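You operate a simulated robot arm through the tools that you are given. There is no shell and no other tool. Be economical: measure what you need, move in short steps, check, and stop when the job is done.

You are at the controls of a simulated robot arm. One attempt, no reset.

JOB
Mix a yellow batch: run the yellow beaker in through the cup holder, stir it even, then switch off.
Fine: blue valve shut again, the empty beaker stays in the cup holder; leave the speed knob.

The check looks at the end state, three seconds after you hand in, the way a careful person would. Anything else that was tipped, shoved, dropped, spilled or broken makes it a failure.

ROBOT AND FRAMES
A 7-joint arm with a two-finger parallel gripper on a trunk, on a base that drives. Base frame: it is fixed to the floor where the robot stands at the start and does not move with it; the origin is under the middle of the robot, x ahead of it, y to its left, z up. Lengths are in mm, angles in degrees, forces in N, time in s.
Its first joint turns from -166.0 to 166.0 degrees. Places, roughly: inside of the cup holder [500, 300, 1200]; level glass [500, 400, 800]; red switch [400, 600, 1200]; speed knob [400, 700, 1100]. Payload 4.4 kg.
Tool frame: the origin (TCP) lies between the finger pads and is the grasp point; the fingertips stand 23 mm ahead of it; z points along the fingers, y is the line along which they close. The gripper opens to 94 mm. The fingers are 38 mm wide and 10 mm thick; the gripper's body (54 by 96 mm) begins 39 mm behind the TCP.
Orientation is told as [roll, pitch, yaw] about the base's x, y, z axes, in that order, counted from this pose: with the fingers straight down and closing along the base's y, the tool's x points along the base's -x, its y along +y and its z along -z.

CONTROLS
- The arm moves only by the tool play_rows. Its argument "targets" is a list of rows, each a list of 7 numbers: the shift along the base's x, y, z in mm, then the turn, a rotation vector about the base's x, y, z in degrees, then the opening in per cent of the stroke, from 0 (shut) to 100 (fully open). In form: [[dx, dy, dz, wx, wy, wz, fingers], ...]. A call has 1 to 10 rows; each row is the pose to reach, as a shift and turn from the pose commanded when the call began. A row lasts 0.2 s, in which the tool goes at most 50 mm and 8.6 degrees; a call with a longer step from one row to the next is refused whole, and so is a gripper value outside its range. A pose out of reach is approached as far as the arm can. The call stops where the force on the tool passes 70 N (or 10 N more than at its start, if that is more) or the arm is blocked; 0.2 s more then pass. The fingers move at their own pace (about 108 mm/s each) and stop on an object; they squeeze with about 35 N. The grip force told is the motor's: it shows also when the fingers shut on nothing. Time passes only in rows, and 0.2 s behind the last, so rows that repeat a pose let the fingers close. It gives the time, the measured TCP pose, the force on the tool (base axes), the opening and the grip force at its end, in the units of the frame above (readings bear some noise), with the torque about the TCP (base axes, N m) and any sound that the robot's microphone picked up.
- Cameras (640 x 400 px; columns grow to the right, rows downward): "scene" is now at [189.8, 253.8, 1490.1]; the picture's right is [0.21, -0.98, 0.00], its down [-0.34, -0.08, -0.94] and it looks along [0.91, 0.20, -0.35] (base axes); focal length 214 px, centre (320, 200). "wrist" rides on the gripper at [86, 16, -74] in the tool frame; the picture's right is [-0.18, 0.98, 0.00], its down [-0.58, -0.11, -0.81] and it looks along [-0.79, -0.15, 0.59] (tool axes); focal length 243 px, centre (320, 200). There is no depth. A picture from a camera that has moved, and an enlarged one, comes with that camera's place and axes in the base frame and with its lens.
- camera(camera): a new picture of that camera. The clock stands still meanwhile.
- roll_base(legs): drives the robot by 1 to 6 legs, each [ahead, left, turn to the left] in mm, mm and degrees, along the robot's own axes; the way and the turn of a leg run together, so that a leg with both is an arc; at most 1500 mm and 180 degrees a leg. The arm and the cameras ride along, it lands a little off, and it stops where it bumps. It gives what a move gives.
- aim_head(pan, tilt): turns the head with the scene camera to pan (to the left, within 120 degrees either way) and tilt (down, from -29 to 69), counted from straight ahead of the robot. It gives what a move gives.
- close_up(camera, box): a new picture of the part [left, top, right, bottom] of that camera's present view, enlarged. The clock stands still meanwhile.
- job_done(): hands the job in; it is judged then, once.

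Work in short steps. Places have to be worked out from the pictures, the camera data and where the tool is seen: move nearer, look again, correct. Check each grasp and each placing, and mend what went wrong. You have 120 turns and 78 pictures in all, those below and enlarged ones among them. Open the gripper and draw the arm clear of the work before you hand the job in, unless the task says otherwise; then end with one line.

The tools are called after ">>>" by a JSON object that holds its "fn" and its "kwargs". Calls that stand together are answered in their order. play_rows: Moves the arm, as the interface text tells. Its arguments: {"type":"object","properties":{"targets":{"type":"array","items":{"type":"array","items":{"type":"number"}}}},"required":["targets"]} The other tools are called the same way: roll_base (legs) drives the base; aim_head (pan, tilt) turns the head that bears the scene camera; camera (camera) takes a picture; close_up (camera, box) takes an enlarged picture of a part of a camera's view; job_done () hands the job in.

At the start:

```text
t: 0.0
tcp_pos: [476.0, 305.4, 1497.5]
orientation: [0.0, 0.0, 0.1]
contact_force: [0.2, -1.0, -0.5]
moment: [-0.03, -0.02, -0.03]
width: 94.1
grip_force: 0.1
robot x, y, heading: [1.2, 2.4, 0.0]
head pan, tilt: [12.3, 20.6]
```

scene: 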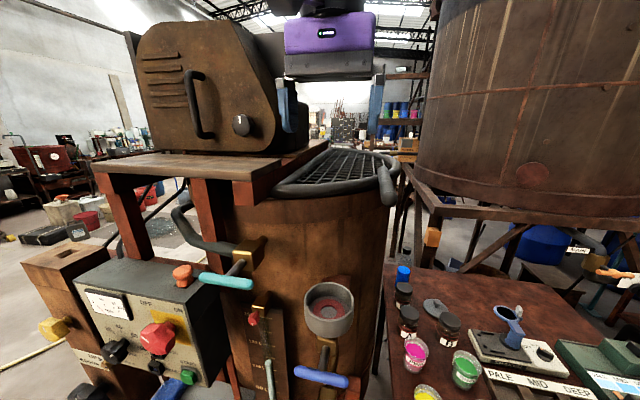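
wrist: 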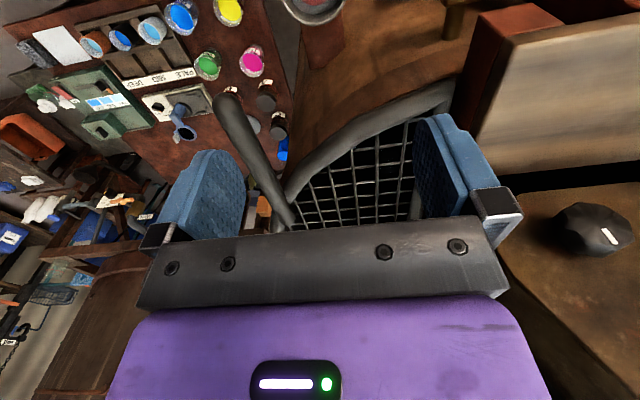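

I'll look at the panel and the table with the beakers first.

>>> {"fn": "close_up", "kwargs": {"camera": "scene", "box": [40, 180, 360, 400]}}

>>> {"fn": "aim_head", "kwargs": {"pan": -5, "tilt": 50}}

>>> {"fn": "camera", "kwargs": {"camera": "scene"}}

```text
1.82 times, centred on (200, 290) of scene
camera zoom: at [189.8, 253.8, 1490.1], right [0.21, -0.98, 0.0], down [-0.34, -0.08, -0.94], along [0.91, 0.2, -0.35], focal length 390 px, centre (538, 36)
```

zoom: 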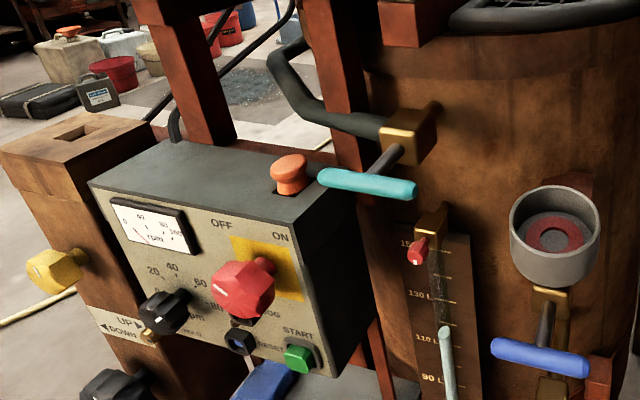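

```text
t: 0.9
tcp_pos: [475.2, 304.6, 1497.5]
orientation: [0.1, 0.0, 0.0]
contact_force: [-1.2, 0.3, -0.3]
moment: [-0.01, -0.01, 0.0]
width: 94.3
grip_force: 0.1
robot x, y, heading: [2.7, 0.7, -0.1]
head pan, tilt: [-5.0, 50.0]
```

```text
74 pictures are left
camera scene: at [175.6, 227.2, 1445.6], right [-0.09, -1.0, 0.0], down [-0.76, 0.07, -0.64], along [0.64, -0.06, -0.77], focal length 214 px, centre (320, 200)
```

scene: 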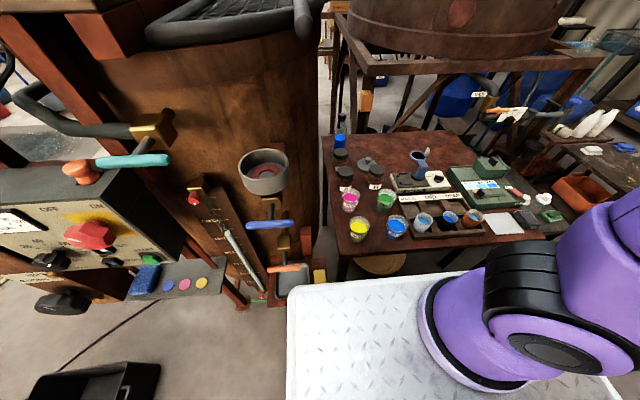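

Several objects matter here: panel, blue valve, cup holder, yellow beaker. I'll take enlarged views.

>>> {"fn": "close_up", "kwargs": {"camera": "scene", "box": [0, 120, 320, 320]}}

>>> {"fn": "close_up", "kwargs": {"camera": "scene", "box": [320, 110, 560, 260]}}

>>> {"fn": "close_up", "kwargs": {"camera": "scene", "box": [170, 130, 330, 310]}}

```text
2.00 times, centred on (160, 220) of scene
camera zoom: at [175.6, 227.2, 1445.6], right [-0.09, -1.0, 0.0], down [-0.76, 0.07, -0.64], along [0.64, -0.06, -0.77], focal length 429 px, centre (640, 160)
```

zoom: 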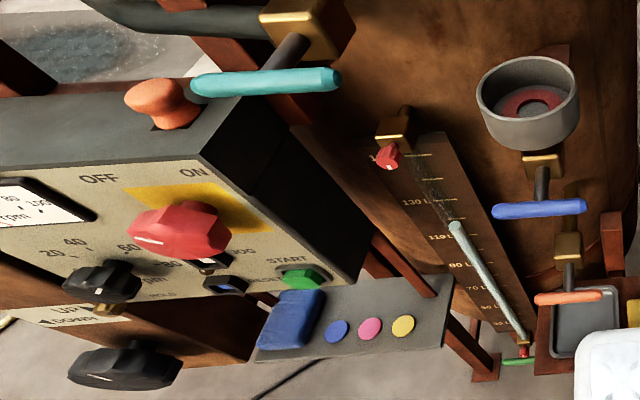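

```text
2.67 times, centred on (440, 185) of scene
camera zoom: at [175.6, 227.2, 1445.6], right [-0.09, -1.0, 0.0], down [-0.76, 0.07, -0.64], along [0.64, -0.06, -0.77], focal length 572 px, centre (0, 240)
```

zoom: 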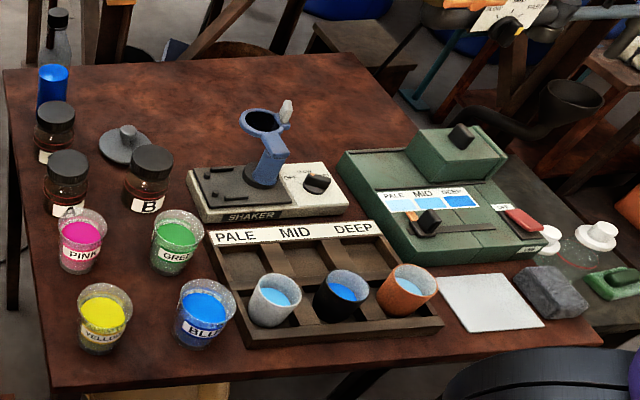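

```text
2.22 times, centred on (250, 220) of scene
camera zoom: at [175.6, 227.2, 1445.6], right [-0.09, -1.0, 0.0], down [-0.76, 0.07, -0.64], along [0.64, -0.06, -0.77], focal length 477 px, centre (476, 156)
```

zoom: 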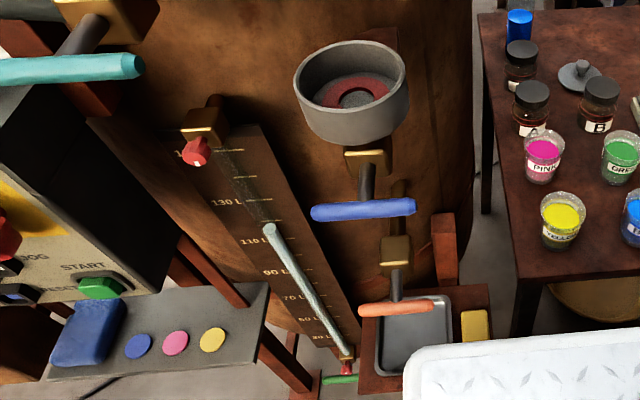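

Now a straight look at the panel.

>>> {"fn": "aim_head", "kwargs": {"pan": 55, "tilt": 38}}

>>> {"fn": "camera", "kwargs": {"camera": "scene"}}

>>> {"fn": "close_up", "kwargs": {"camera": "scene", "box": [200, 130, 440, 280]}}

```text
t: 2.2
tcp_pos: [475.9, 304.8, 1497.4]
orientation: [0.1, 0.0, 0.0]
contact_force: [0.6, 0.5, -0.3]
moment: [0.02, -0.03, 0.03]
width: 94.0
grip_force: 0.0
robot x, y, heading: [-1.8, -5.2, -0.0]
head pan, tilt: [55.0, 38.0]
```

```text
70 pictures are left
camera scene: at [148.4, 304.6, 1462.7], right [0.82, -0.57, 0.0], down [-0.35, -0.5, -0.79], along [0.45, 0.65, -0.62], focal length 214 px, centre (320, 200)
```

scene: 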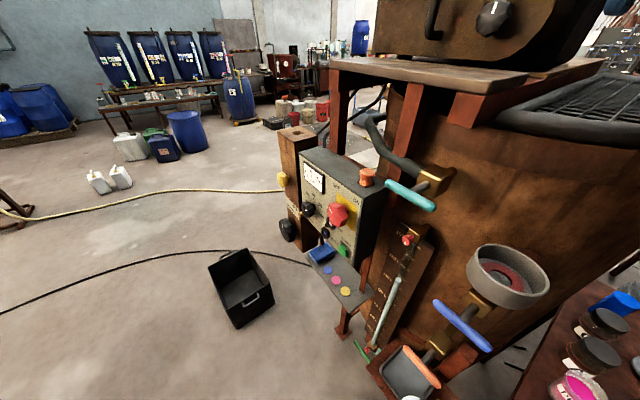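

```text
2.67 times, centred on (320, 205) of scene
camera zoom: at [148.4, 304.6, 1462.7], right [0.82, -0.57, 0.0], down [-0.35, -0.5, -0.79], along [0.45, 0.65, -0.62], focal length 572 px, centre (320, 187)
```

zoom: 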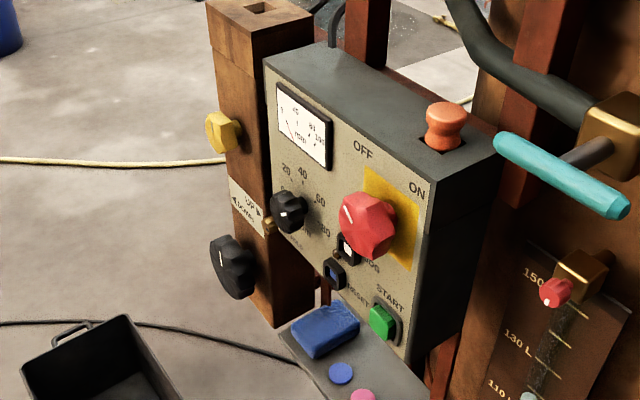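

Triangulated, the yellow beaker is near (548, 67), rim about z≈860. I move over it, staying high, then look with the wrist camera.

>>> {"fn": "play_rows", "kwargs": {"targets": [[0, -45, 0, 0, 0, 0, 100], [0, -90, 0, 0, 0, 0, 100], [10, -135, 0, 0, 0, 0, 100], [25, -180, 0, 0, 0, 0, 100], [40, -215, -20, 0, 0, 0, 100], [55, -238, -50, 0, 0, 0, 100], [72, -238, -95, 0, 0, 0, 100], [72, -238, -140, 0, 0, 0, 100], [72, -238, -185, 0, 0, 0, 100], [72, -238, -230, 0, 0, 0, 100]]}}

>>> {"fn": "camera", "kwargs": {"camera": "wrist"}}

```text
t: 4.4
tcp_pos: [547.4, 65.9, 1268.6]
orientation: [0.0, 0.0, 0.0]
contact_force: [-0.2, -0.5, 0.0]
moment: [0.01, -0.04, 0.0]
width: 93.9
grip_force: 0.0
robot x, y, heading: [5.6, -0.2, 0.1]
head pan, tilt: [55.0, 38.0]
```

```text
68 pictures are left
camera wrist: at [461.0, 82.0, 1342.5], right [0.18, 0.98, 0.0], down [0.58, -0.11, 0.81], along [0.79, -0.15, -0.59], focal length 243 px, centre (320, 200)
```

wrist: 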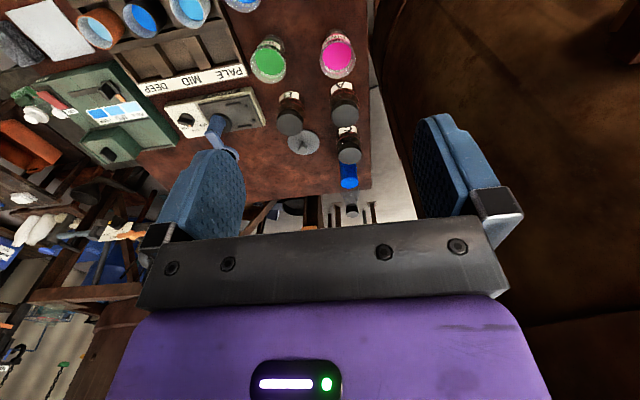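

Pink's ray gives (672,76) at rim height, agreeing with my estimate. I descend to about 150 mm above the beaker and view with the scene camera.

>>> {"fn": "play_rows", "kwargs": {"targets": [[0, 3, -45, 0, 0, 0, 100], [0, 3, -90, 0, 0, 0, 100], [0, 3, -135, 0, 0, 0, 100], [0, 3, -180, 0, 0, 0, 100], [0, 3, -225, 0, 0, 0, 100], [0, 3, -270, 0, 0, 0, 100]]}}

>>> {"fn": "aim_head", "kwargs": {"pan": -20, "tilt": 55}}

>>> {"fn": "camera", "kwargs": {"camera": "scene"}}

>>> {"fn": "camera", "kwargs": {"camera": "wrist"}}

```text
t: 5.8
tcp_pos: [547.7, 68.5, 997.2]
orientation: [0.0, -0.1, 0.0]
contact_force: [-1.0, -0.4, 1.2]
moment: [0.0, -0.02, 0.03]
width: 93.6
grip_force: 0.0
robot x, y, heading: [-0.2, 2.9, 0.3]
head pan, tilt: [55.0, 38.0]
```

```text
t: 7.3
tcp_pos: [547.2, 70.6, 997.9]
orientation: [0.0, 0.0, -0.1]
contact_force: [0.0, 0.5, -0.2]
moment: [0.0, 0.01, -0.01]
width: 94.0
grip_force: 0.1
robot x, y, heading: [-3.8, 1.4, 0.1]
head pan, tilt: [-20.0, 55.0]
```

```text
67 pictures are left
camera scene: at [166.7, 209.3, 1439.1], right [-0.34, -0.94, 0.0], down [-0.77, 0.28, -0.57], along [0.54, -0.2, -0.82], focal length 214 px, centre (320, 200)
```

scene: 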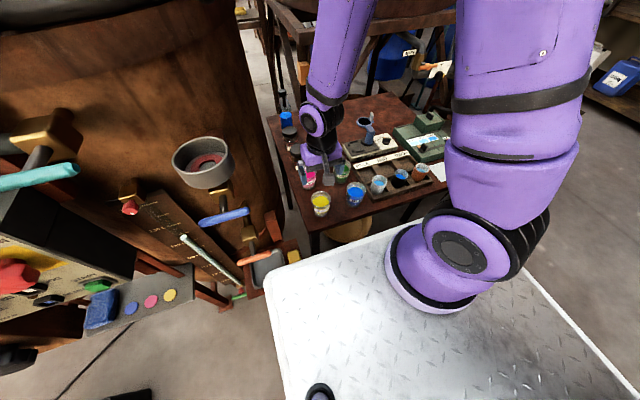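

```text
66 pictures are left
camera wrist: at [461.2, 85.9, 1072.8], right [0.18, 0.98, 0.0], down [0.58, -0.11, 0.81], along [0.79, -0.15, -0.59], focal length 243 px, centre (320, 200)
```

wrist: 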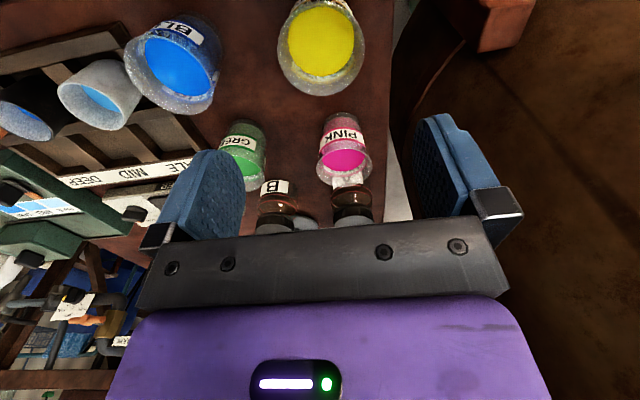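

Yellow lies around (543, 71). I'll zoom both views to refine rim position and height.

>>> {"fn": "close_up", "kwargs": {"camera": "wrist", "box": [240, 0, 400, 100]}}

>>> {"fn": "close_up", "kwargs": {"camera": "scene", "box": [260, 130, 420, 230]}}

```text
4.00 times, centred on (320, 50) of wrist
camera zoom: at [461.2, 85.9, 1072.8], right [0.18, 0.98, 0.0], down [0.58, -0.11, 0.81], along [0.79, -0.15, -0.59], focal length 970 px, centre (320, 800)
```

zoom: 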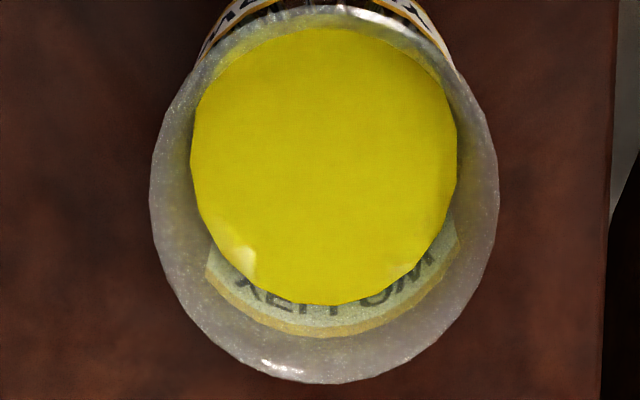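

```text
4.00 times, centred on (340, 180) of scene
camera zoom: at [166.7, 209.3, 1439.1], right [-0.34, -0.94, 0.0], down [-0.77, 0.28, -0.57], along [0.54, -0.2, -0.82], focal length 858 px, centre (240, 280)
```

zoom: 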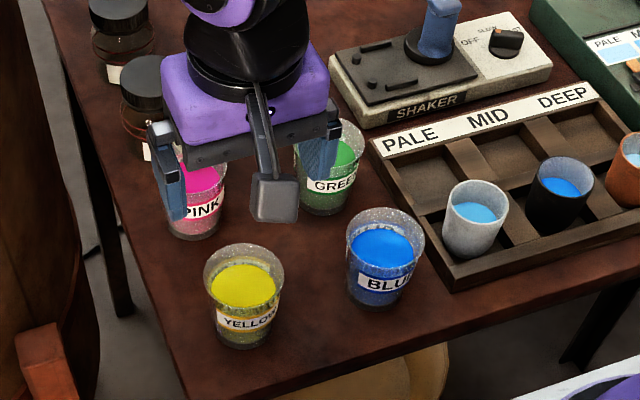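

Rim centre estimate ≈ (538, 71, 878), diameter ~65, table ≈ 798. I descend so the fingertips reach ~30 mm below the rim, stopping short for a check.

>>> {"fn": "play_rows", "kwargs": {"targets": [[-8, 1, -30, 0, 0, 0, 100], [-8, 1, -60, 0, 0, 0, 100], [-8, 1, -80, 0, 0, 0, 100]]}}

>>> {"fn": "close_up", "kwargs": {"camera": "scene", "box": [260, 130, 420, 230]}}

>>> {"fn": "camera", "kwargs": {"camera": "wrist"}}

```text
t: 8.1
tcp_pos: [539.9, 70.3, 915.9]
orientation: [0.0, 0.0, 0.0]
contact_force: [0.2, 0.3, -0.6]
moment: [0.04, -0.01, 0.01]
width: 93.9
grip_force: 0.1
robot x, y, heading: [0.9, -0.1, 0.0]
head pan, tilt: [-20.0, 55.0]
```

```text
4.00 times, centred on (340, 180) of scene
camera zoom: at [166.3, 209.1, 1439.1], right [-0.34, -0.94, 0.0], down [-0.77, 0.28, -0.57], along [0.54, -0.2, -0.82], focal length 858 px, centre (240, 280)
```

zoom: 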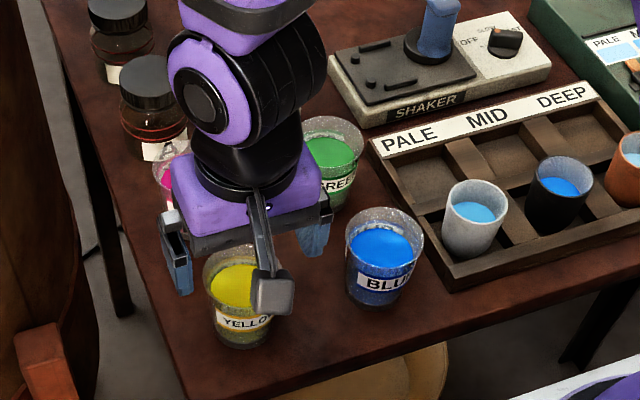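

```text
62 pictures are left
camera wrist: at [453.4, 87.2, 991.7], right [0.18, 0.98, 0.0], down [0.58, -0.11, 0.81], along [0.79, -0.15, -0.59], focal length 243 px, centre (320, 200)
```

wrist: 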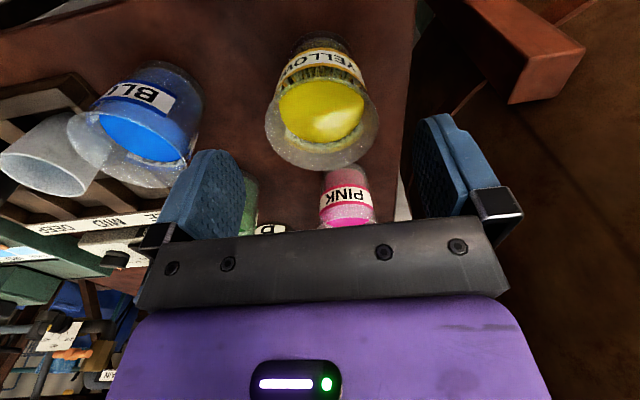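

Now the rim resolves to (539, 71.5, 870). I descend to TCP z≈863 and close.

>>> {"fn": "play_rows", "kwargs": {"targets": [[-1, 1, -25, 0, 0, 0, 100], [-1, 1, -53, 0, 0, 0, 100], [-1, 1, -53, 0, 0, 0, 30], [-1, 1, -53, 0, 0, 0, 30], [-1, 1, -53, 0, 0, 0, 30]]}}

>>> {"fn": "camera", "kwargs": {"camera": "wrist"}}

```text
t: 9.3
tcp_pos: [539.3, 70.8, 862.7]
orientation: [0.0, 0.0, 0.0]
contact_force: [0.8, -0.7, -0.3]
moment: [0.01, 0.02, 0.0]
width: 63.7
grip_force: 34.8
robot x, y, heading: [0.7, -2.9, -0.2]
head pan, tilt: [-20.0, 55.0]
```

```text
61 pictures are left
camera wrist: at [452.8, 88.2, 939.1], right [0.18, 0.98, 0.0], down [0.58, -0.11, 0.81], along [0.79, -0.15, -0.59], focal length 243 px, centre (320, 200)
```

wrist: 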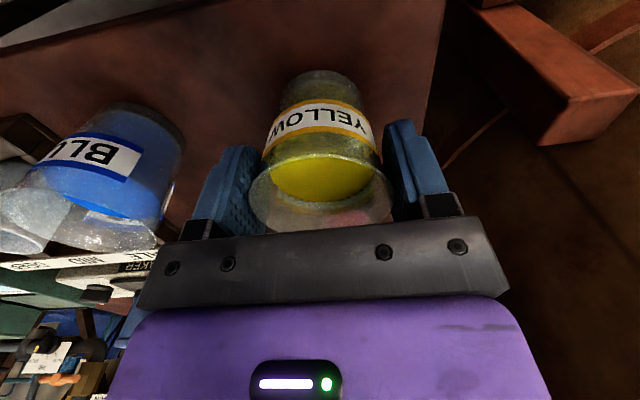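

Gripped at 63.7 mm width, 35 N. I lift gently.

>>> {"fn": "play_rows", "kwargs": {"targets": [[0, 0, 5, 0, 0, 0, 30], [0, 0, 15, 0, 0, 0, 30], [0, 0, 30, 0, 0, 0, 30], [0, 0, 50, 0, 0, 0, 30], [0, 0, 70, 0, 0, 0, 30], [0, 0, 90, 0, 0, 0, 30], [0, 0, 110, 0, 0, 0, 30], [0, 0, 125, 0, 0, 0, 30], [0, 0, 135, 0, 0, 0, 30], [0, 0, 138, 0, 0, 0, 30]]}}

>>> {"fn": "camera", "kwargs": {"camera": "wrist"}}

>>> {"fn": "camera", "kwargs": {"camera": "scene"}}

```text
t: 11.5
tcp_pos: [539.6, 71.2, 1002.9]
orientation: [0.0, 0.1, 0.1]
contact_force: [0.0, -0.6, -1.8]
moment: [-0.01, 0.03, -0.01]
width: 63.9
grip_force: 35.1
robot x, y, heading: [-1.4, -1.3, 0.0]
head pan, tilt: [-20.0, 55.0]
```

```text
60 pictures are left
camera wrist: at [453.1, 88.1, 1077.7], right [0.18, 0.98, 0.0], down [0.58, -0.11, 0.81], along [0.79, -0.15, -0.59], focal length 243 px, centre (320, 200)
```

wrist: 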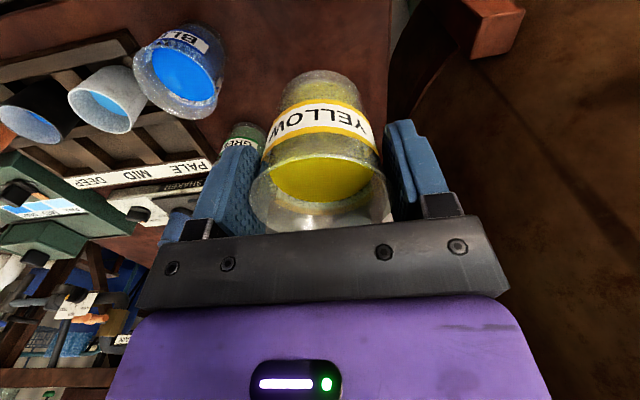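

```text
59 pictures are left
camera scene: at [166.8, 209.3, 1439.0], right [-0.34, -0.94, 0.0], down [-0.77, 0.28, -0.57], along [0.54, -0.2, -0.82], focal length 214 px, centre (320, 200)
```

scene: 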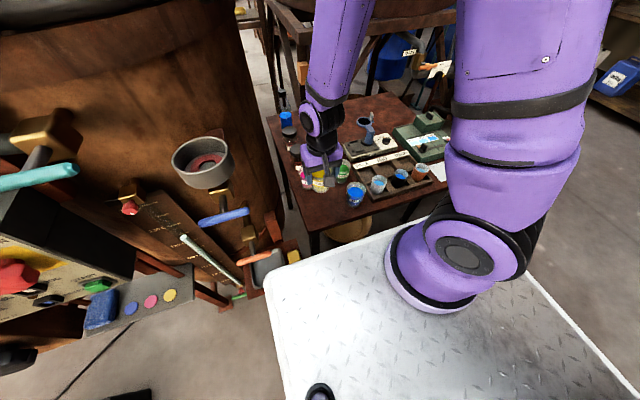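

Hold is secure. Cup rim triangulates to about (457, 296, 1200). Lift to z≈1330 while drawing back in x.

>>> {"fn": "play_rows", "kwargs": {"targets": [[0, 0, 20, 0, 0, 0, 30], [0, 0, 55, 0, 0, 0, 30], [-5, 0, 95, 0, 0, 0, 30], [-15, 0, 135, 0, 0, 0, 30], [-25, 0, 175, 0, 0, 0, 30], [-35, 10, 215, 0, 0, 0, 30], [-50, 25, 250, 0, 0, 0, 30], [-65, 45, 285, 0, 0, 0, 30], [-75, 60, 310, 0, 0, 0, 30], [-80, 70, 325, 0, 0, 0, 30]]}}

>>> {"fn": "play_rows", "kwargs": {"targets": [[0, 15, 3, 0, 0, 0, 30], [0, 35, 3, 0, 0, 0, 30], [0, 55, 3, 0, 0, 0, 30], [0, 75, 3, 0, 0, 0, 30], [0, 90, 3, 0, 0, 0, 30], [0, 95, 3, 0, 0, 0, 30]]}}

>>> {"fn": "camera", "kwargs": {"camera": "wrist"}}

>>> {"fn": "aim_head", "kwargs": {"pan": 25, "tilt": 40}}

>>> {"fn": "camera", "kwargs": {"camera": "scene"}}

```text
t: 13.7
tcp_pos: [459.0, 140.0, 1327.6]
orientation: [0.0, 0.1, -0.1]
contact_force: [0.2, -1.2, -2.1]
moment: [0.0, 0.0, -0.03]
width: 63.8
grip_force: 35.3
robot x, y, heading: [1.6, -0.6, -0.1]
head pan, tilt: [-20.0, 55.0]
```

```text
t: 14.3
tcp_pos: [458.8, 163.6, 1331.6]
orientation: [-0.6, 0.2, -0.8]
contact_force: [-19.9, -47.3, 15.0]
moment: [3.3, -1.52, -0.31]
width: 63.9
grip_force: 35.5
robot x, y, heading: [-0.1, -0.5, 0.1]
head pan, tilt: [-20.0, 55.0]
stopped in row 3: the force on the tool passed its limit at 96 N (the readings are from after the stop); the commanded pose is now the measured one
```

```text
58 pictures are left
camera wrist: at [371.6, 181.6, 1406.4], right [0.2, 0.98, -0.01], down [0.58, -0.11, 0.81], along [0.79, -0.16, -0.59], focal length 243 px, centre (320, 200)
```

wrist: 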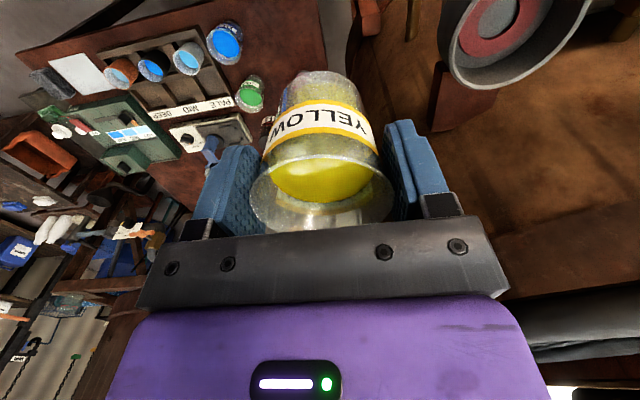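

```text
t: 15.5
tcp_pos: [457.6, 163.8, 1330.8]
orientation: [-0.4, 0.2, -0.6]
contact_force: [-29.7, -67.0, 9.7]
moment: [4.2, -1.88, -0.5]
width: 63.8
grip_force: 35.1
robot x, y, heading: [1.3, 3.1, 0.0]
head pan, tilt: [25.0, 40.0]
```

```text
57 pictures are left
camera scene: at [174.0, 264.6, 1460.8], right [0.42, -0.91, 0.0], down [-0.58, -0.27, -0.77], along [0.7, 0.32, -0.64], focal length 214 px, centre (320, 200)
```

scene: 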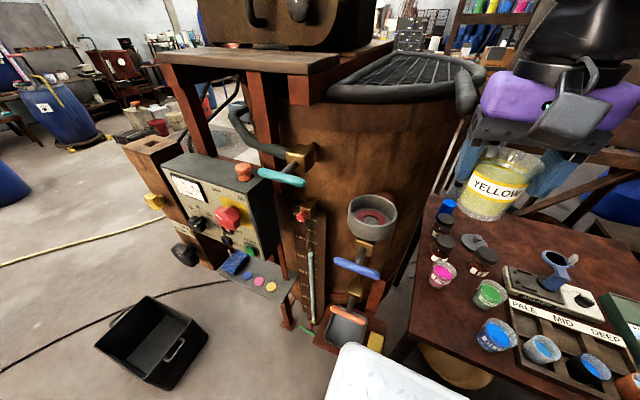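

The hand's side touched the guard handle (≈(493, 216, 1378)). I back straight off in −y first, keeping hold.

>>> {"fn": "play_rows", "kwargs": {"targets": [[0, -10, 0, 0, 0, 0, 30], [-5, -25, 0, 0, 0, 0, 30], [-10, -35, 0, 0.4, -0.2, 0.6, 30], [-15, -38, 0, 0.4, -0.2, 0.6, 30]]}}

>>> {"fn": "close_up", "kwargs": {"camera": "scene", "box": [280, 30, 600, 230]}}

```text
t: 16.5
tcp_pos: [443.7, 131.6, 1329.5]
orientation: [0.0, 0.0, 0.0]
contact_force: [-0.3, 0.3, -1.6]
moment: [0.0, -0.04, 0.05]
width: 63.6
grip_force: 35.6
robot x, y, heading: [0.4, 2.8, 0.0]
head pan, tilt: [25.0, 40.0]
```

```text
2.00 times, centred on (440, 130) of scene
camera zoom: at [176.2, 269.2, 1459.7], right [0.42, -0.91, 0.0], down [-0.58, -0.27, -0.77], along [0.69, 0.32, -0.64], focal length 429 px, centre (80, 340)
```

zoom: 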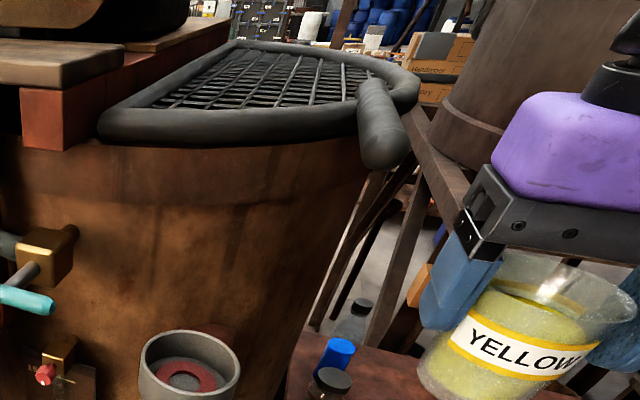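

Contact cleared, beaker still held. I rise to z≈1490, cross to y≈296 at x≈445, above the handle.

>>> {"fn": "play_rows", "kwargs": {"targets": [[0, 0, 20, 0, 0, 0, 30], [0, 0, 55, 0, 0, 0, 30], [0, 0, 95, 0, 0, 0, 30], [0, 0, 130, 0, 0, 0, 30], [0, 0, 155, 0, 0, 0, 30], [0, 0, 165, 0, 0, 0, 30]]}}

>>> {"fn": "play_rows", "kwargs": {"targets": [[0, 12, 0, 0, 0, 0, 30], [0, 32, 0, 0, 0, 0, 30], [0, 55, 0, 0, 0, 0, 30], [0, 80, 0, 0, 0, 0, 30], [0, 105, 0, 0, 0, 0, 30], [0, 130, 0, 0, 0, 0, 30], [3, 150, 0, 0, 0, 0, 30], [6, 162, 0, 0, 0, 0, 30], [8, 165, 0, 0, 0, 0, 30]]}}

>>> {"fn": "camera", "kwargs": {"camera": "scene"}}

>>> {"fn": "camera", "kwargs": {"camera": "wrist"}}

```text
t: 17.9
tcp_pos: [443.7, 129.7, 1496.2]
orientation: [0.0, 0.1, -0.1]
contact_force: [-0.3, -0.1, -2.2]
moment: [0.02, 0.04, 0.0]
width: 63.8
grip_force: 34.5
robot x, y, heading: [-1.9, -5.4, -0.0]
head pan, tilt: [25.0, 40.0]
```

```text
t: 19.9
tcp_pos: [453.0, 296.0, 1495.5]
orientation: [-0.1, 0.1, 0.0]
contact_force: [0.2, 1.2, -1.2]
moment: [0.0, -0.02, 0.01]
width: 63.5
grip_force: 34.5
robot x, y, heading: [0.8, -3.7, -0.1]
head pan, tilt: [25.0, 40.0]
```

```text
55 pictures are left
camera scene: at [175.9, 269.0, 1459.7], right [0.42, -0.91, 0.0], down [-0.58, -0.27, -0.77], along [0.69, 0.32, -0.64], focal length 214 px, centre (320, 200)
```

scene: 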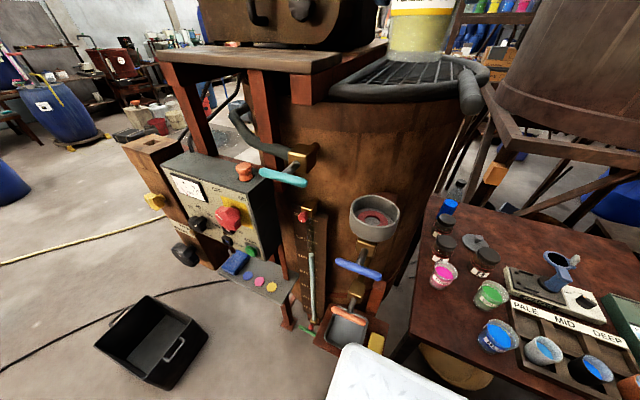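

```text
54 pictures are left
camera wrist: at [366.0, 312.2, 1569.5], right [0.18, 0.98, 0.0], down [0.58, -0.11, 0.81], along [0.79, -0.15, -0.59], focal length 243 px, centre (320, 200)
```

wrist: 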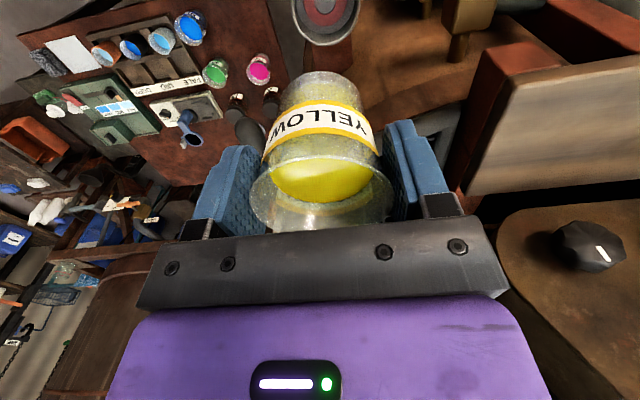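

Cup refines to about (458, 297). Descend to beaker bottom ~40 mm over the cup rim, and look again.

>>> {"fn": "play_rows", "kwargs": {"targets": [[2, 0, -10, 0, 0, 0, 30], [4, 1, -30, 0, 0, 0, 30], [4, 1, -55, 0, 0, 0, 30], [4, 1, -80, 0, 0, 0, 30], [4, 1, -105, 0, 0, 0, 30], [4, 1, -130, 0, 0, 0, 30], [4, 1, -150, 0, 0, 0, 30], [4, 1, -165, 0, 0, 0, 30], [4, 1, -175, 0, 0, 0, 30], [4, 1, -178, 0, 0, 0, 30]]}}

>>> {"fn": "camera", "kwargs": {"camera": "scene"}}

>>> {"fn": "camera", "kwargs": {"camera": "wrist"}}

```text
t: 22.1
tcp_pos: [456.5, 295.5, 1317.0]
orientation: [-0.1, 0.1, 0.0]
contact_force: [-0.1, 0.6, -1.9]
moment: [-0.01, 0.02, 0.01]
width: 63.7
grip_force: 34.4
robot x, y, heading: [-3.7, -1.0, -0.1]
head pan, tilt: [25.0, 40.0]
```

```text
53 pictures are left
camera scene: at [176.0, 269.1, 1459.7], right [0.42, -0.91, 0.0], down [-0.58, -0.27, -0.77], along [0.69, 0.32, -0.64], focal length 214 px, centre (320, 200)
```

scene: 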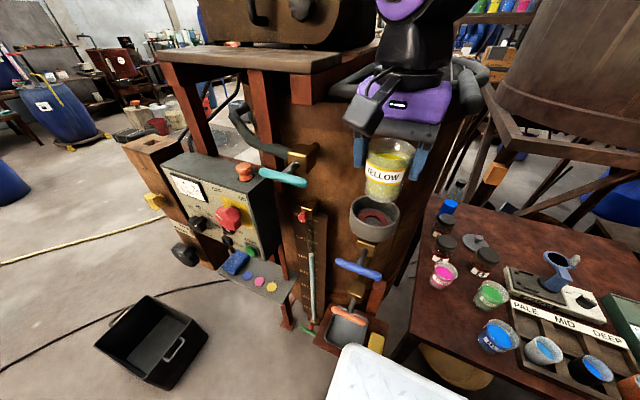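

```text
52 pictures are left
camera wrist: at [369.7, 312.9, 1391.8], right [0.18, 0.98, 0.0], down [0.58, -0.11, 0.81], along [0.79, -0.15, -0.59], focal length 243 px, centre (320, 200)
```

wrist: 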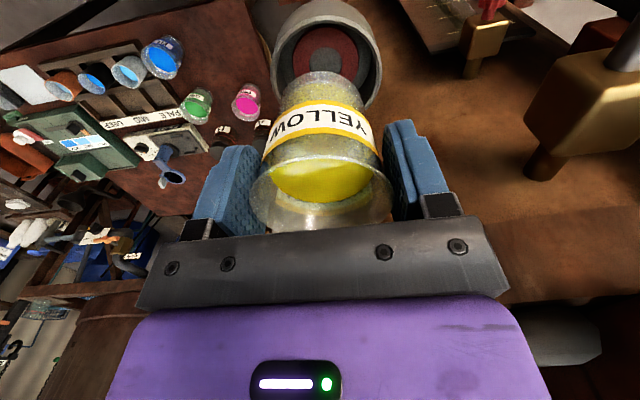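

I zoom both views to align beaker axis with the cup precisely.

>>> {"fn": "close_up", "kwargs": {"camera": "wrist", "box": [240, 0, 416, 110]}}

>>> {"fn": "close_up", "kwargs": {"camera": "scene", "box": [304, 130, 464, 270]}}

```text
3.64 times, centred on (328, 55) of wrist
camera zoom: at [369.7, 312.9, 1391.8], right [0.18, 0.98, 0.0], down [0.58, -0.11, 0.81], along [0.79, -0.15, -0.59], focal length 882 px, centre (291, 727)
```

zoom: 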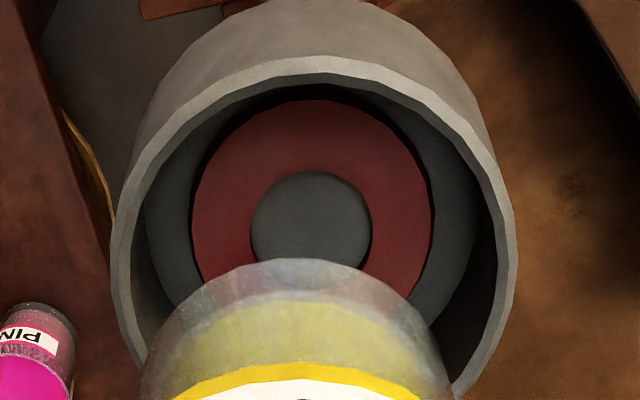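

```text
2.86 times, centred on (384, 200) of scene
camera zoom: at [176.0, 269.1, 1459.7], right [0.42, -0.91, 0.0], down [-0.58, -0.27, -0.77], along [0.69, 0.32, -0.64], focal length 613 px, centre (137, 200)
```

zoom: 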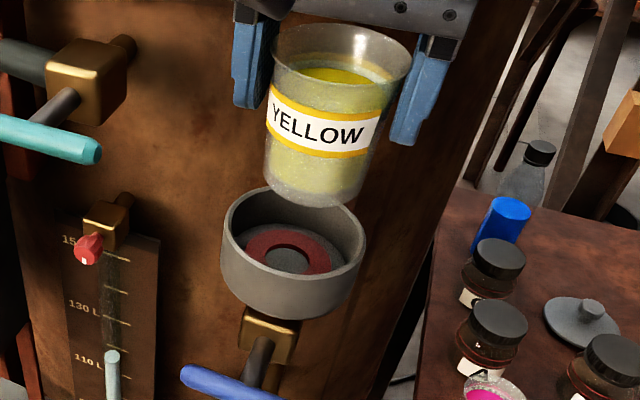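

Cup centre relative to the tool: about 3–4 mm further in +y, x matches; gasket around z≈1188, so seating is expected at TCP z≈1253. I shift and lower close to that.

>>> {"fn": "play_rows", "kwargs": {"targets": [[0, 3, 0, 0, 0, 0, 30], [0, 3.5, -12, 0, 0, 0, 30], [0, 3.5, -26, 0, 0, 0, 30], [0, 3.5, -40, 0, 0, 0, 30], [0, 3.5, -48, 0, 0, 0, 30], [0, 3.5, -52, 0, 0, 0, 30]]}}

>>> {"fn": "close_up", "kwargs": {"camera": "scene", "box": [304, 130, 464, 270]}}

```text
t: 23.5
tcp_pos: [456.8, 299.8, 1264.8]
orientation: [-0.1, -0.1, 0.0]
contact_force: [-0.5, -0.1, -2.4]
moment: [-0.05, -0.01, 0.03]
width: 63.8
grip_force: 34.8
robot x, y, heading: [0.9, 1.9, -0.1]
head pan, tilt: [25.0, 40.0]
```

```text
2.86 times, centred on (384, 200) of scene
camera zoom: at [176.0, 269.1, 1459.7], right [0.42, -0.91, 0.0], down [-0.58, -0.27, -0.77], along [0.69, 0.32, -0.64], focal length 613 px, centre (137, 200)
```

zoom: 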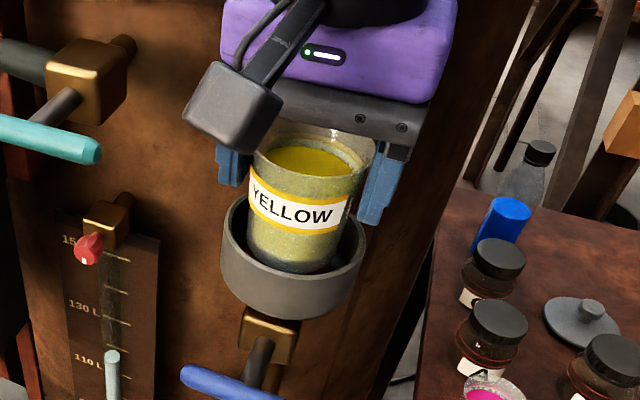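

The beaker is inside the cup walls. Lower slowly until touch.

>>> {"fn": "play_rows", "kwargs": {"targets": [[0, 0, -3, 0, 0, 0, 30], [0, 0, -6, 0, 0, 0, 30], [0, 0, -9, 0, 0, 0, 30], [0, 0, -11, 0, 0, 0, 30]]}}

>>> {"fn": "close_up", "kwargs": {"camera": "scene", "box": [304, 130, 464, 270]}}

```text
t: 24.5
tcp_pos: [456.8, 299.4, 1254.0]
orientation: [-0.1, 0.1, 0.0]
contact_force: [0.5, 0.5, -1.7]
moment: [0.05, -0.01, -0.03]
width: 63.5
grip_force: 35.0
robot x, y, heading: [0.1, 2.5, -0.3]
head pan, tilt: [25.0, 40.0]
```

```text
2.86 times, centred on (384, 200) of scene
camera zoom: at [176.0, 269.1, 1459.7], right [0.42, -0.91, 0.0], down [-0.58, -0.27, -0.77], along [0.69, 0.32, -0.64], focal length 613 px, centre (137, 200)
```

zoom: 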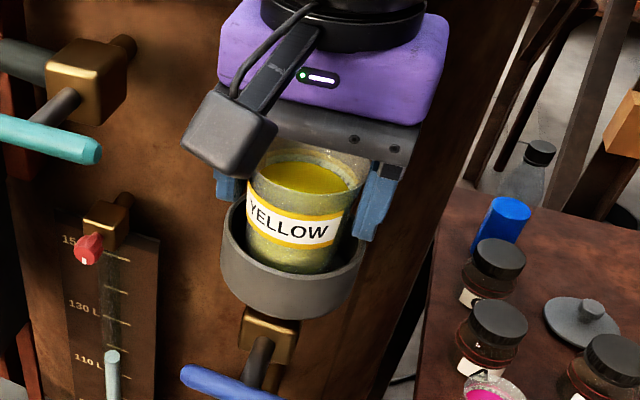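

No contact yet; keep lowering in 2 mm steps.

>>> {"fn": "play_rows", "kwargs": {"targets": [[0, 0, -2, 0, 0, 0, 30], [0, 0, -4, 0, 0, 0, 30], [0, 0, -6, 0, 0, 0, 30], [0, 0, -8, 0, 0, 0, 30], [0, 0, -8, 0, 0, 0, 30]]}}

```text
t: 25.7
tcp_pos: [455.6, 299.9, 1247.2]
orientation: [0.0, -0.1, 0.0]
contact_force: [0.4, -0.3, 24.3]
moment: [0.0, -0.22, 0.0]
width: 64.0
grip_force: 35.1
robot x, y, heading: [-2.0, 0.8, -0.1]
head pan, tilt: [25.0, 40.0]
```

Seated (24 N up, almost no moment). Ease 1 mm, open, then rise.

>>> {"fn": "play_rows", "kwargs": {"targets": [[0, 0, 0.7, 0, 0, 0, 30], [0, 0, 0.7, 0, 0, 0, 50], [0, 0, 0.7, 0, 0, 0, 85], [0, 0, 0.7, 0, 0, 0, 85], [0, 0, 0.7, 0, 0, 0, 85]]}}

>>> {"fn": "play_rows", "kwargs": {"targets": [[0, 0, 8, 0, 0, 0, 85], [0, 0, 20, 0, 0, 0, 85], [0, 0, 50, 0, 0, 0, 85], [0, 0, 90, 0, 0, 0, 85], [0, 0, 130, 0, 0, 0, 85], [0, 0, 175, 0, 0, 0, 85], [0, 0, 220, 0, 0, 0, 85], [0, 0, 250, 0, 0, 0, 85]]}}

>>> {"fn": "close_up", "kwargs": {"camera": "scene", "box": [264, 130, 464, 270]}}

```text
t: 26.9
tcp_pos: [456.3, 300.0, 1245.8]
orientation: [0.0, 0.1, 0.0]
contact_force: [0.6, 0.5, -0.9]
moment: [-0.03, 0.0, 0.04]
width: 79.9
grip_force: 0.1
robot x, y, heading: [1.5, -0.7, 0.1]
head pan, tilt: [25.0, 40.0]
```

```text
t: 28.7
tcp_pos: [456.4, 299.8, 1496.3]
orientation: [-0.1, 0.1, 0.1]
contact_force: [-0.4, 0.2, -0.6]
moment: [0.02, 0.01, -0.01]
width: 79.8
grip_force: 0.1
robot x, y, heading: [0.6, -2.2, -0.4]
head pan, tilt: [25.0, 40.0]
```

```text
2.86 times, centred on (364, 200) of scene
camera zoom: at [176.1, 269.1, 1459.7], right [0.42, -0.91, 0.0], down [-0.58, -0.27, -0.77], along [0.69, 0.32, -0.64], focal length 613 px, centre (194, 200)
```

zoom: 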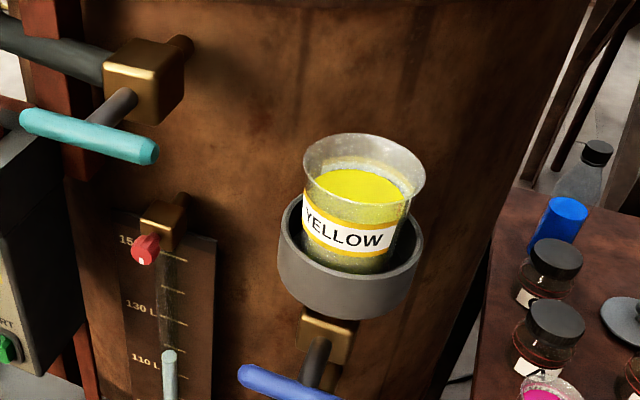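

Beaker seated upright and level. The blue valve bar triangulates to about (397, 298, 1122), lying along y with its stem along x. I'll back the base up so the arm can point forward; first look behind left/right for space.

>>> {"fn": "aim_head", "kwargs": {"pan": 118, "tilt": 35}}

>>> {"fn": "camera", "kwargs": {"camera": "scene"}}

>>> {"fn": "aim_head", "kwargs": {"pan": -118, "tilt": 35}}

>>> {"fn": "camera", "kwargs": {"camera": "scene"}}

```text
t: 30.3
tcp_pos: [457.7, 300.6, 1496.9]
orientation: [-0.2, 0.1, 0.0]
contact_force: [1.3, 0.0, -0.2]
moment: [-0.03, 0.0, -0.01]
width: 79.9
grip_force: 0.0
robot x, y, heading: [1.9, -1.4, -0.3]
head pan, tilt: [118.0, 35.0]
```

```text
46 pictures are left
camera scene: at [57.7, 311.1, 1467.3], right [0.88, 0.47, 0.0], down [0.27, -0.51, -0.82], along [-0.38, 0.72, -0.57], focal length 214 px, centre (320, 200)
```

scene: 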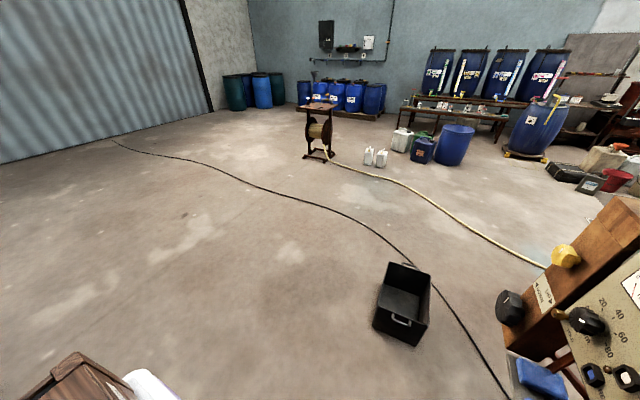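

```text
t: 33.7
tcp_pos: [456.1, 298.5, 1495.7]
orientation: [-0.2, 0.1, 0.0]
contact_force: [0.4, 0.7, 0.7]
moment: [-0.01, 0.0, 0.02]
width: 80.0
grip_force: 0.1
robot x, y, heading: [-0.8, -3.1, -0.2]
head pan, tilt: [-118.0, 35.0]
```

```text
45 pictures are left
camera scene: at [57.5, 155.5, 1467.3], right [-0.88, 0.47, 0.0], down [0.27, 0.51, -0.82], along [-0.39, -0.72, -0.57], focal length 214 px, centre (320, 200)
```

scene: 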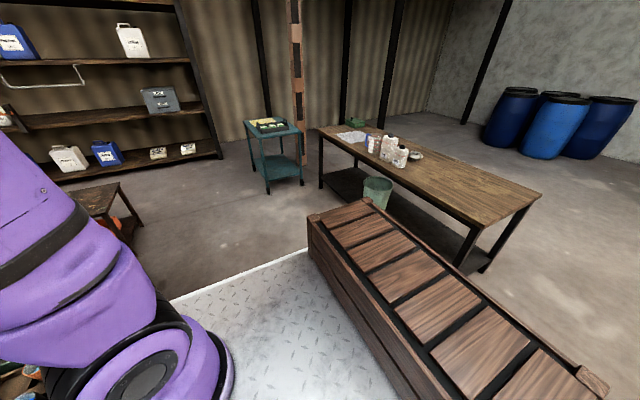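

The crate rides on the robot's own deck and the floor behind is free for over a metre. I back up 380 mm with the arm held high.

>>> {"fn": "roll_base", "kwargs": {"legs": [[-380, 0, 0]]}}

>>> {"fn": "aim_head", "kwargs": {"pan": 20, "tilt": 30}}

>>> {"fn": "camera", "kwargs": {"camera": "scene"}}

```text
t: 36.1
tcp_pos: [77.4, 300.5, 1495.7]
orientation: [-0.1, 0.1, -0.1]
contact_force: [-0.2, -0.1, -0.3]
moment: [-0.01, 0.03, 0.01]
width: 79.8
grip_force: 0.0
robot x, y, heading: [-377.8, -0.6, -0.0]
head pan, tilt: [-118.0, 35.0]
```

```text
t: 38.3
tcp_pos: [76.3, 300.6, 1496.4]
orientation: [-0.1, 0.2, 0.1]
contact_force: [-0.1, 0.5, 0.0]
moment: [0.0, 0.03, -0.01]
width: 79.9
grip_force: 0.2
robot x, y, heading: [-383.5, -0.4, -0.0]
head pan, tilt: [20.0, 30.0]
```

```text
44 pictures are left
camera scene: at [-195.4, 264.4, 1475.1], right [0.34, -0.94, 0.0], down [-0.47, -0.17, -0.87], along [0.81, 0.3, -0.5], focal length 214 px, centre (320, 200)
```

scene: 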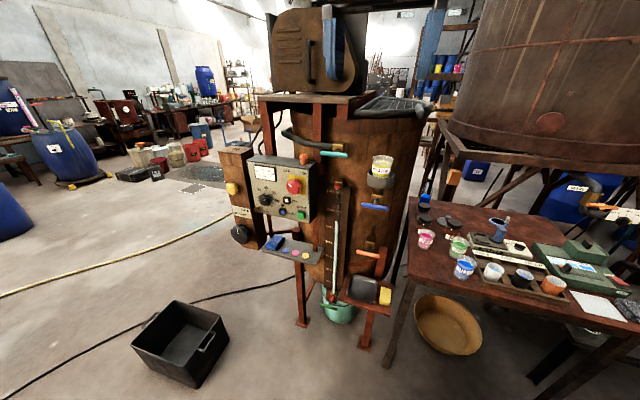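

Good view. Now swing the tool to point forward (+x) while moving down/forward to a stand-off at about (260, 300, 1150).

>>> {"fn": "play_rows", "kwargs": {"targets": [[18, 0, -35, 0, -8.5, 0, 85], [36, 0, -70, 0, -17, 0, 85], [55, 0, -105, 0, -25.5, 0, 85], [73, 0, -140, 0, -34, 0, 85], [92, 0, -175, 0, -42.5, 0, 85], [110, 0, -210, 0, -51, 0, 85], [129, 0, -245, 0, -59.5, 0, 85], [147, 0, -280, 0, -68, 0, 85], [165, 0, -315, 0, -76.5, 0, 85], [184, 0, -345, 0, -85, 0, 85]]}}

>>> {"fn": "camera", "kwargs": {"camera": "scene"}}

```text
t: 40.5
tcp_pos: [260.1, 301.8, 1150.6]
orientation: [0.6, -85.0, -0.6]
contact_force: [-0.7, 0.3, 0.7]
moment: [0.02, 0.06, 0.01]
width: 80.2
grip_force: 0.1
robot x, y, heading: [-383.2, -4.1, 0.2]
head pan, tilt: [20.0, 30.0]
```

```text
43 pictures are left
camera scene: at [-196.2, 263.9, 1475.3], right [0.34, -0.94, 0.0], down [-0.47, -0.17, -0.87], along [0.81, 0.3, -0.5], focal length 214 px, centre (320, 200)
```

scene: 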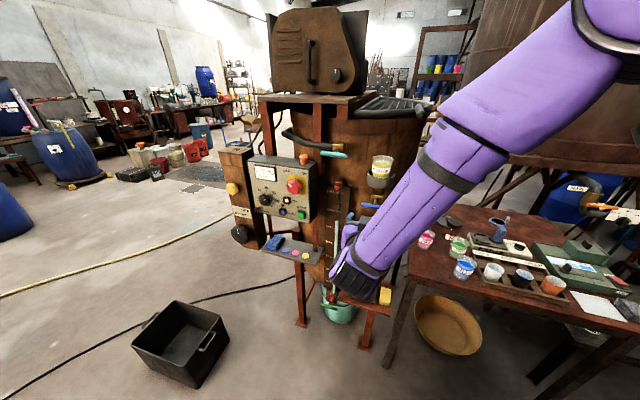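

Arm posture fine. Finish the pitch and then roll +90° about x so the fingers close vertically (camera at the +y side).

>>> {"fn": "play_rows", "kwargs": {"targets": [[0, 0, 0, 0, -5, 0, 85]]}}

>>> {"fn": "play_rows", "kwargs": {"targets": [[0, 0, 0, 8.6, 0, 0, 60], [0, 0, 0, 17.1, 0, 0, 60], [0, 0, 0, 25.6, 0, 0, 60], [0, 0, 0, 34.1, 0, 0, 60], [0, 0, 0, 42.6, 0, 0, 60], [0, 0, 0, 51.1, 0, 0, 60], [0, 0, 0, 59.6, 0, 0, 60], [0, 0, 0, 68.1, 0, 0, 60], [0, 0, -10, 76.6, 0, 0, 60], [0, 0, -20, 85, 0, 0, 60]]}}

>>> {"fn": "play_rows", "kwargs": {"targets": [[0, -2, -5, 5, 0, 0, 60]]}}

>>> {"fn": "camera", "kwargs": {"camera": "wrist"}}

>>> {"fn": "close_up", "kwargs": {"camera": "scene", "box": [220, 100, 460, 250]}}

```text
t: 40.9
tcp_pos: [261.1, 300.7, 1151.7]
orientation: [-160.8, -90.0, 160.8]
contact_force: [0.5, -0.1, 0.6]
moment: [-0.04, 0.04, 0.04]
width: 80.0
grip_force: 0.0
robot x, y, heading: [-383.3, -1.4, -0.1]
head pan, tilt: [20.0, 30.0]
```

```text
t: 43.1
tcp_pos: [338.1, 287.4, 1236.7]
orientation: [86.1, -7.8, -88.0]
contact_force: [0.4, 0.2, 0.4]
moment: [-0.01, 0.0, -0.04]
width: 56.4
grip_force: 0.1
out of reach, approached as far as the arm can: row 5, 6, 7, 8, 9, 10
robot x, y, heading: [-377.3, 1.0, -0.1]
head pan, tilt: [20.0, 30.0]
```

```text
t: 43.5
tcp_pos: [338.7, 281.0, 1255.6]
orientation: [85.3, -3.7, -87.8]
contact_force: [-0.3, 0.0, -0.1]
moment: [0.02, 0.0, -0.03]
width: 56.5
grip_force: 0.1
out of reach, approached as far as the arm can: row 1
robot x, y, heading: [-375.7, -2.0, -0.0]
head pan, tilt: [20.0, 30.0]
```

```text
42 pictures are left
camera wrist: at [262.8, 366.0, 1273.7], right [0.09, -0.12, 0.99], down [-0.79, -0.61, -0.01], along [0.61, -0.78, -0.15], focal length 243 px, centre (320, 200)
```

wrist: 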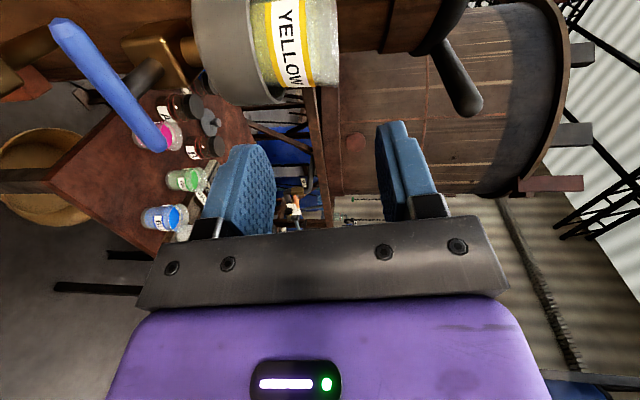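

```text
2.67 times, centred on (340, 175) of scene
camera zoom: at [-195.3, 264.5, 1475.0], right [0.34, -0.94, 0.0], down [-0.47, -0.17, -0.87], along [0.81, 0.3, -0.5], focal length 572 px, centre (267, 267)
```

zoom: 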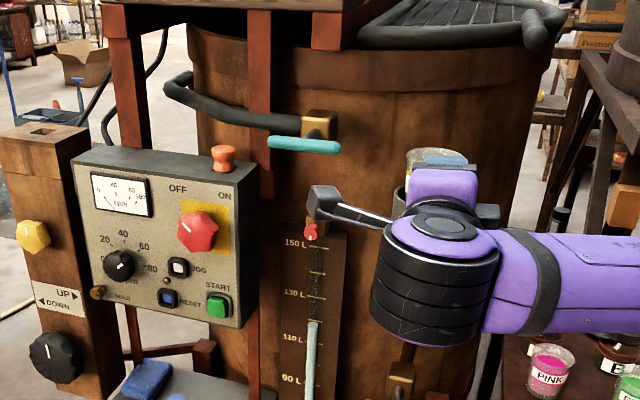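

That roll direction hits a joint limit. I draw back in −x and roll the other way, checking what happens.

>>> {"fn": "play_rows", "kwargs": {"targets": [[-10, 0, 0, -8.5, 0, 0, 60], [-20, 0, 0, -17, 0, 0, 60], [-30, 0, 0, -25.5, 0, 0, 60], [-40, 0, 0, -34, 0, 0, 60], [-50, 0, 0, -42.5, 0, 0, 60], [-60, 0, 0, -51, 0, 0, 60], [-60, 0, 0, -59.5, 0, 0, 60], [-60, 0, 0, -68, 0, 0, 60], [-60, 0, 0, -76.5, 0, 0, 60], [-60, 0, 0, -85, 0, 0, 60]]}}

```text
t: 45.7
tcp_pos: [281.2, 279.7, 1258.0]
orientation: [38.9, -87.1, -42.6]
contact_force: [0.7, -0.1, -0.3]
moment: [0.01, -0.01, 0.0]
width: 56.8
grip_force: 0.0
robot x, y, heading: [-380.6, -1.4, -0.0]
head pan, tilt: [20.0, 30.0]
```

Back near neutral roll at (281, 280, 1258). Try rolling −90° here.

>>> {"fn": "play_rows", "kwargs": {"targets": [[-3, 1, -10, -8.5, 0, 0, 60], [-6, 3, -20, -17, 0, 0, 60], [-10, 5, -30, -25.5, 0, 0, 60], [-10, 7, -40, -34, 0, 0, 60], [-10, 9, -50, -42.5, 0, 0, 60], [-10, 11, -60, -51, 0, 0, 60], [-10, 13, -70, -59.5, 0, 0, 60], [-10, 15, -80, -68, 0, 0, 60], [-10, 17, -90, -76.5, 0, 0, 60], [-10, 18, -100, -85, 0, 0, 60]]}}

>>> {"fn": "camera", "kwargs": {"camera": "wrist"}}

```text
t: 47.9
tcp_pos: [267.9, 297.8, 1156.8]
orientation: [-93.4, -6.9, 88.0]
contact_force: [-0.6, -0.4, 0.1]
moment: [-0.01, -0.04, 0.03]
width: 56.3
grip_force: 0.0
robot x, y, heading: [-381.9, -3.0, 0.1]
head pan, tilt: [20.0, 30.0]
```

```text
40 pictures are left
camera wrist: at [192.4, 217.7, 1126.6], right [0.07, 0.3, -0.95], down [-0.79, 0.6, 0.13], along [0.61, 0.74, 0.28], focal length 243 px, centre (320, 200)
```

wrist: 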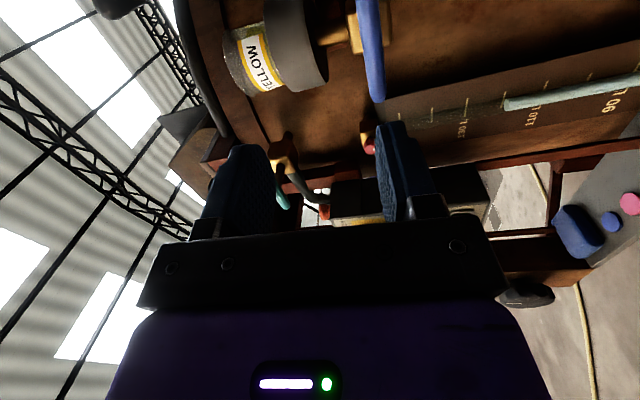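

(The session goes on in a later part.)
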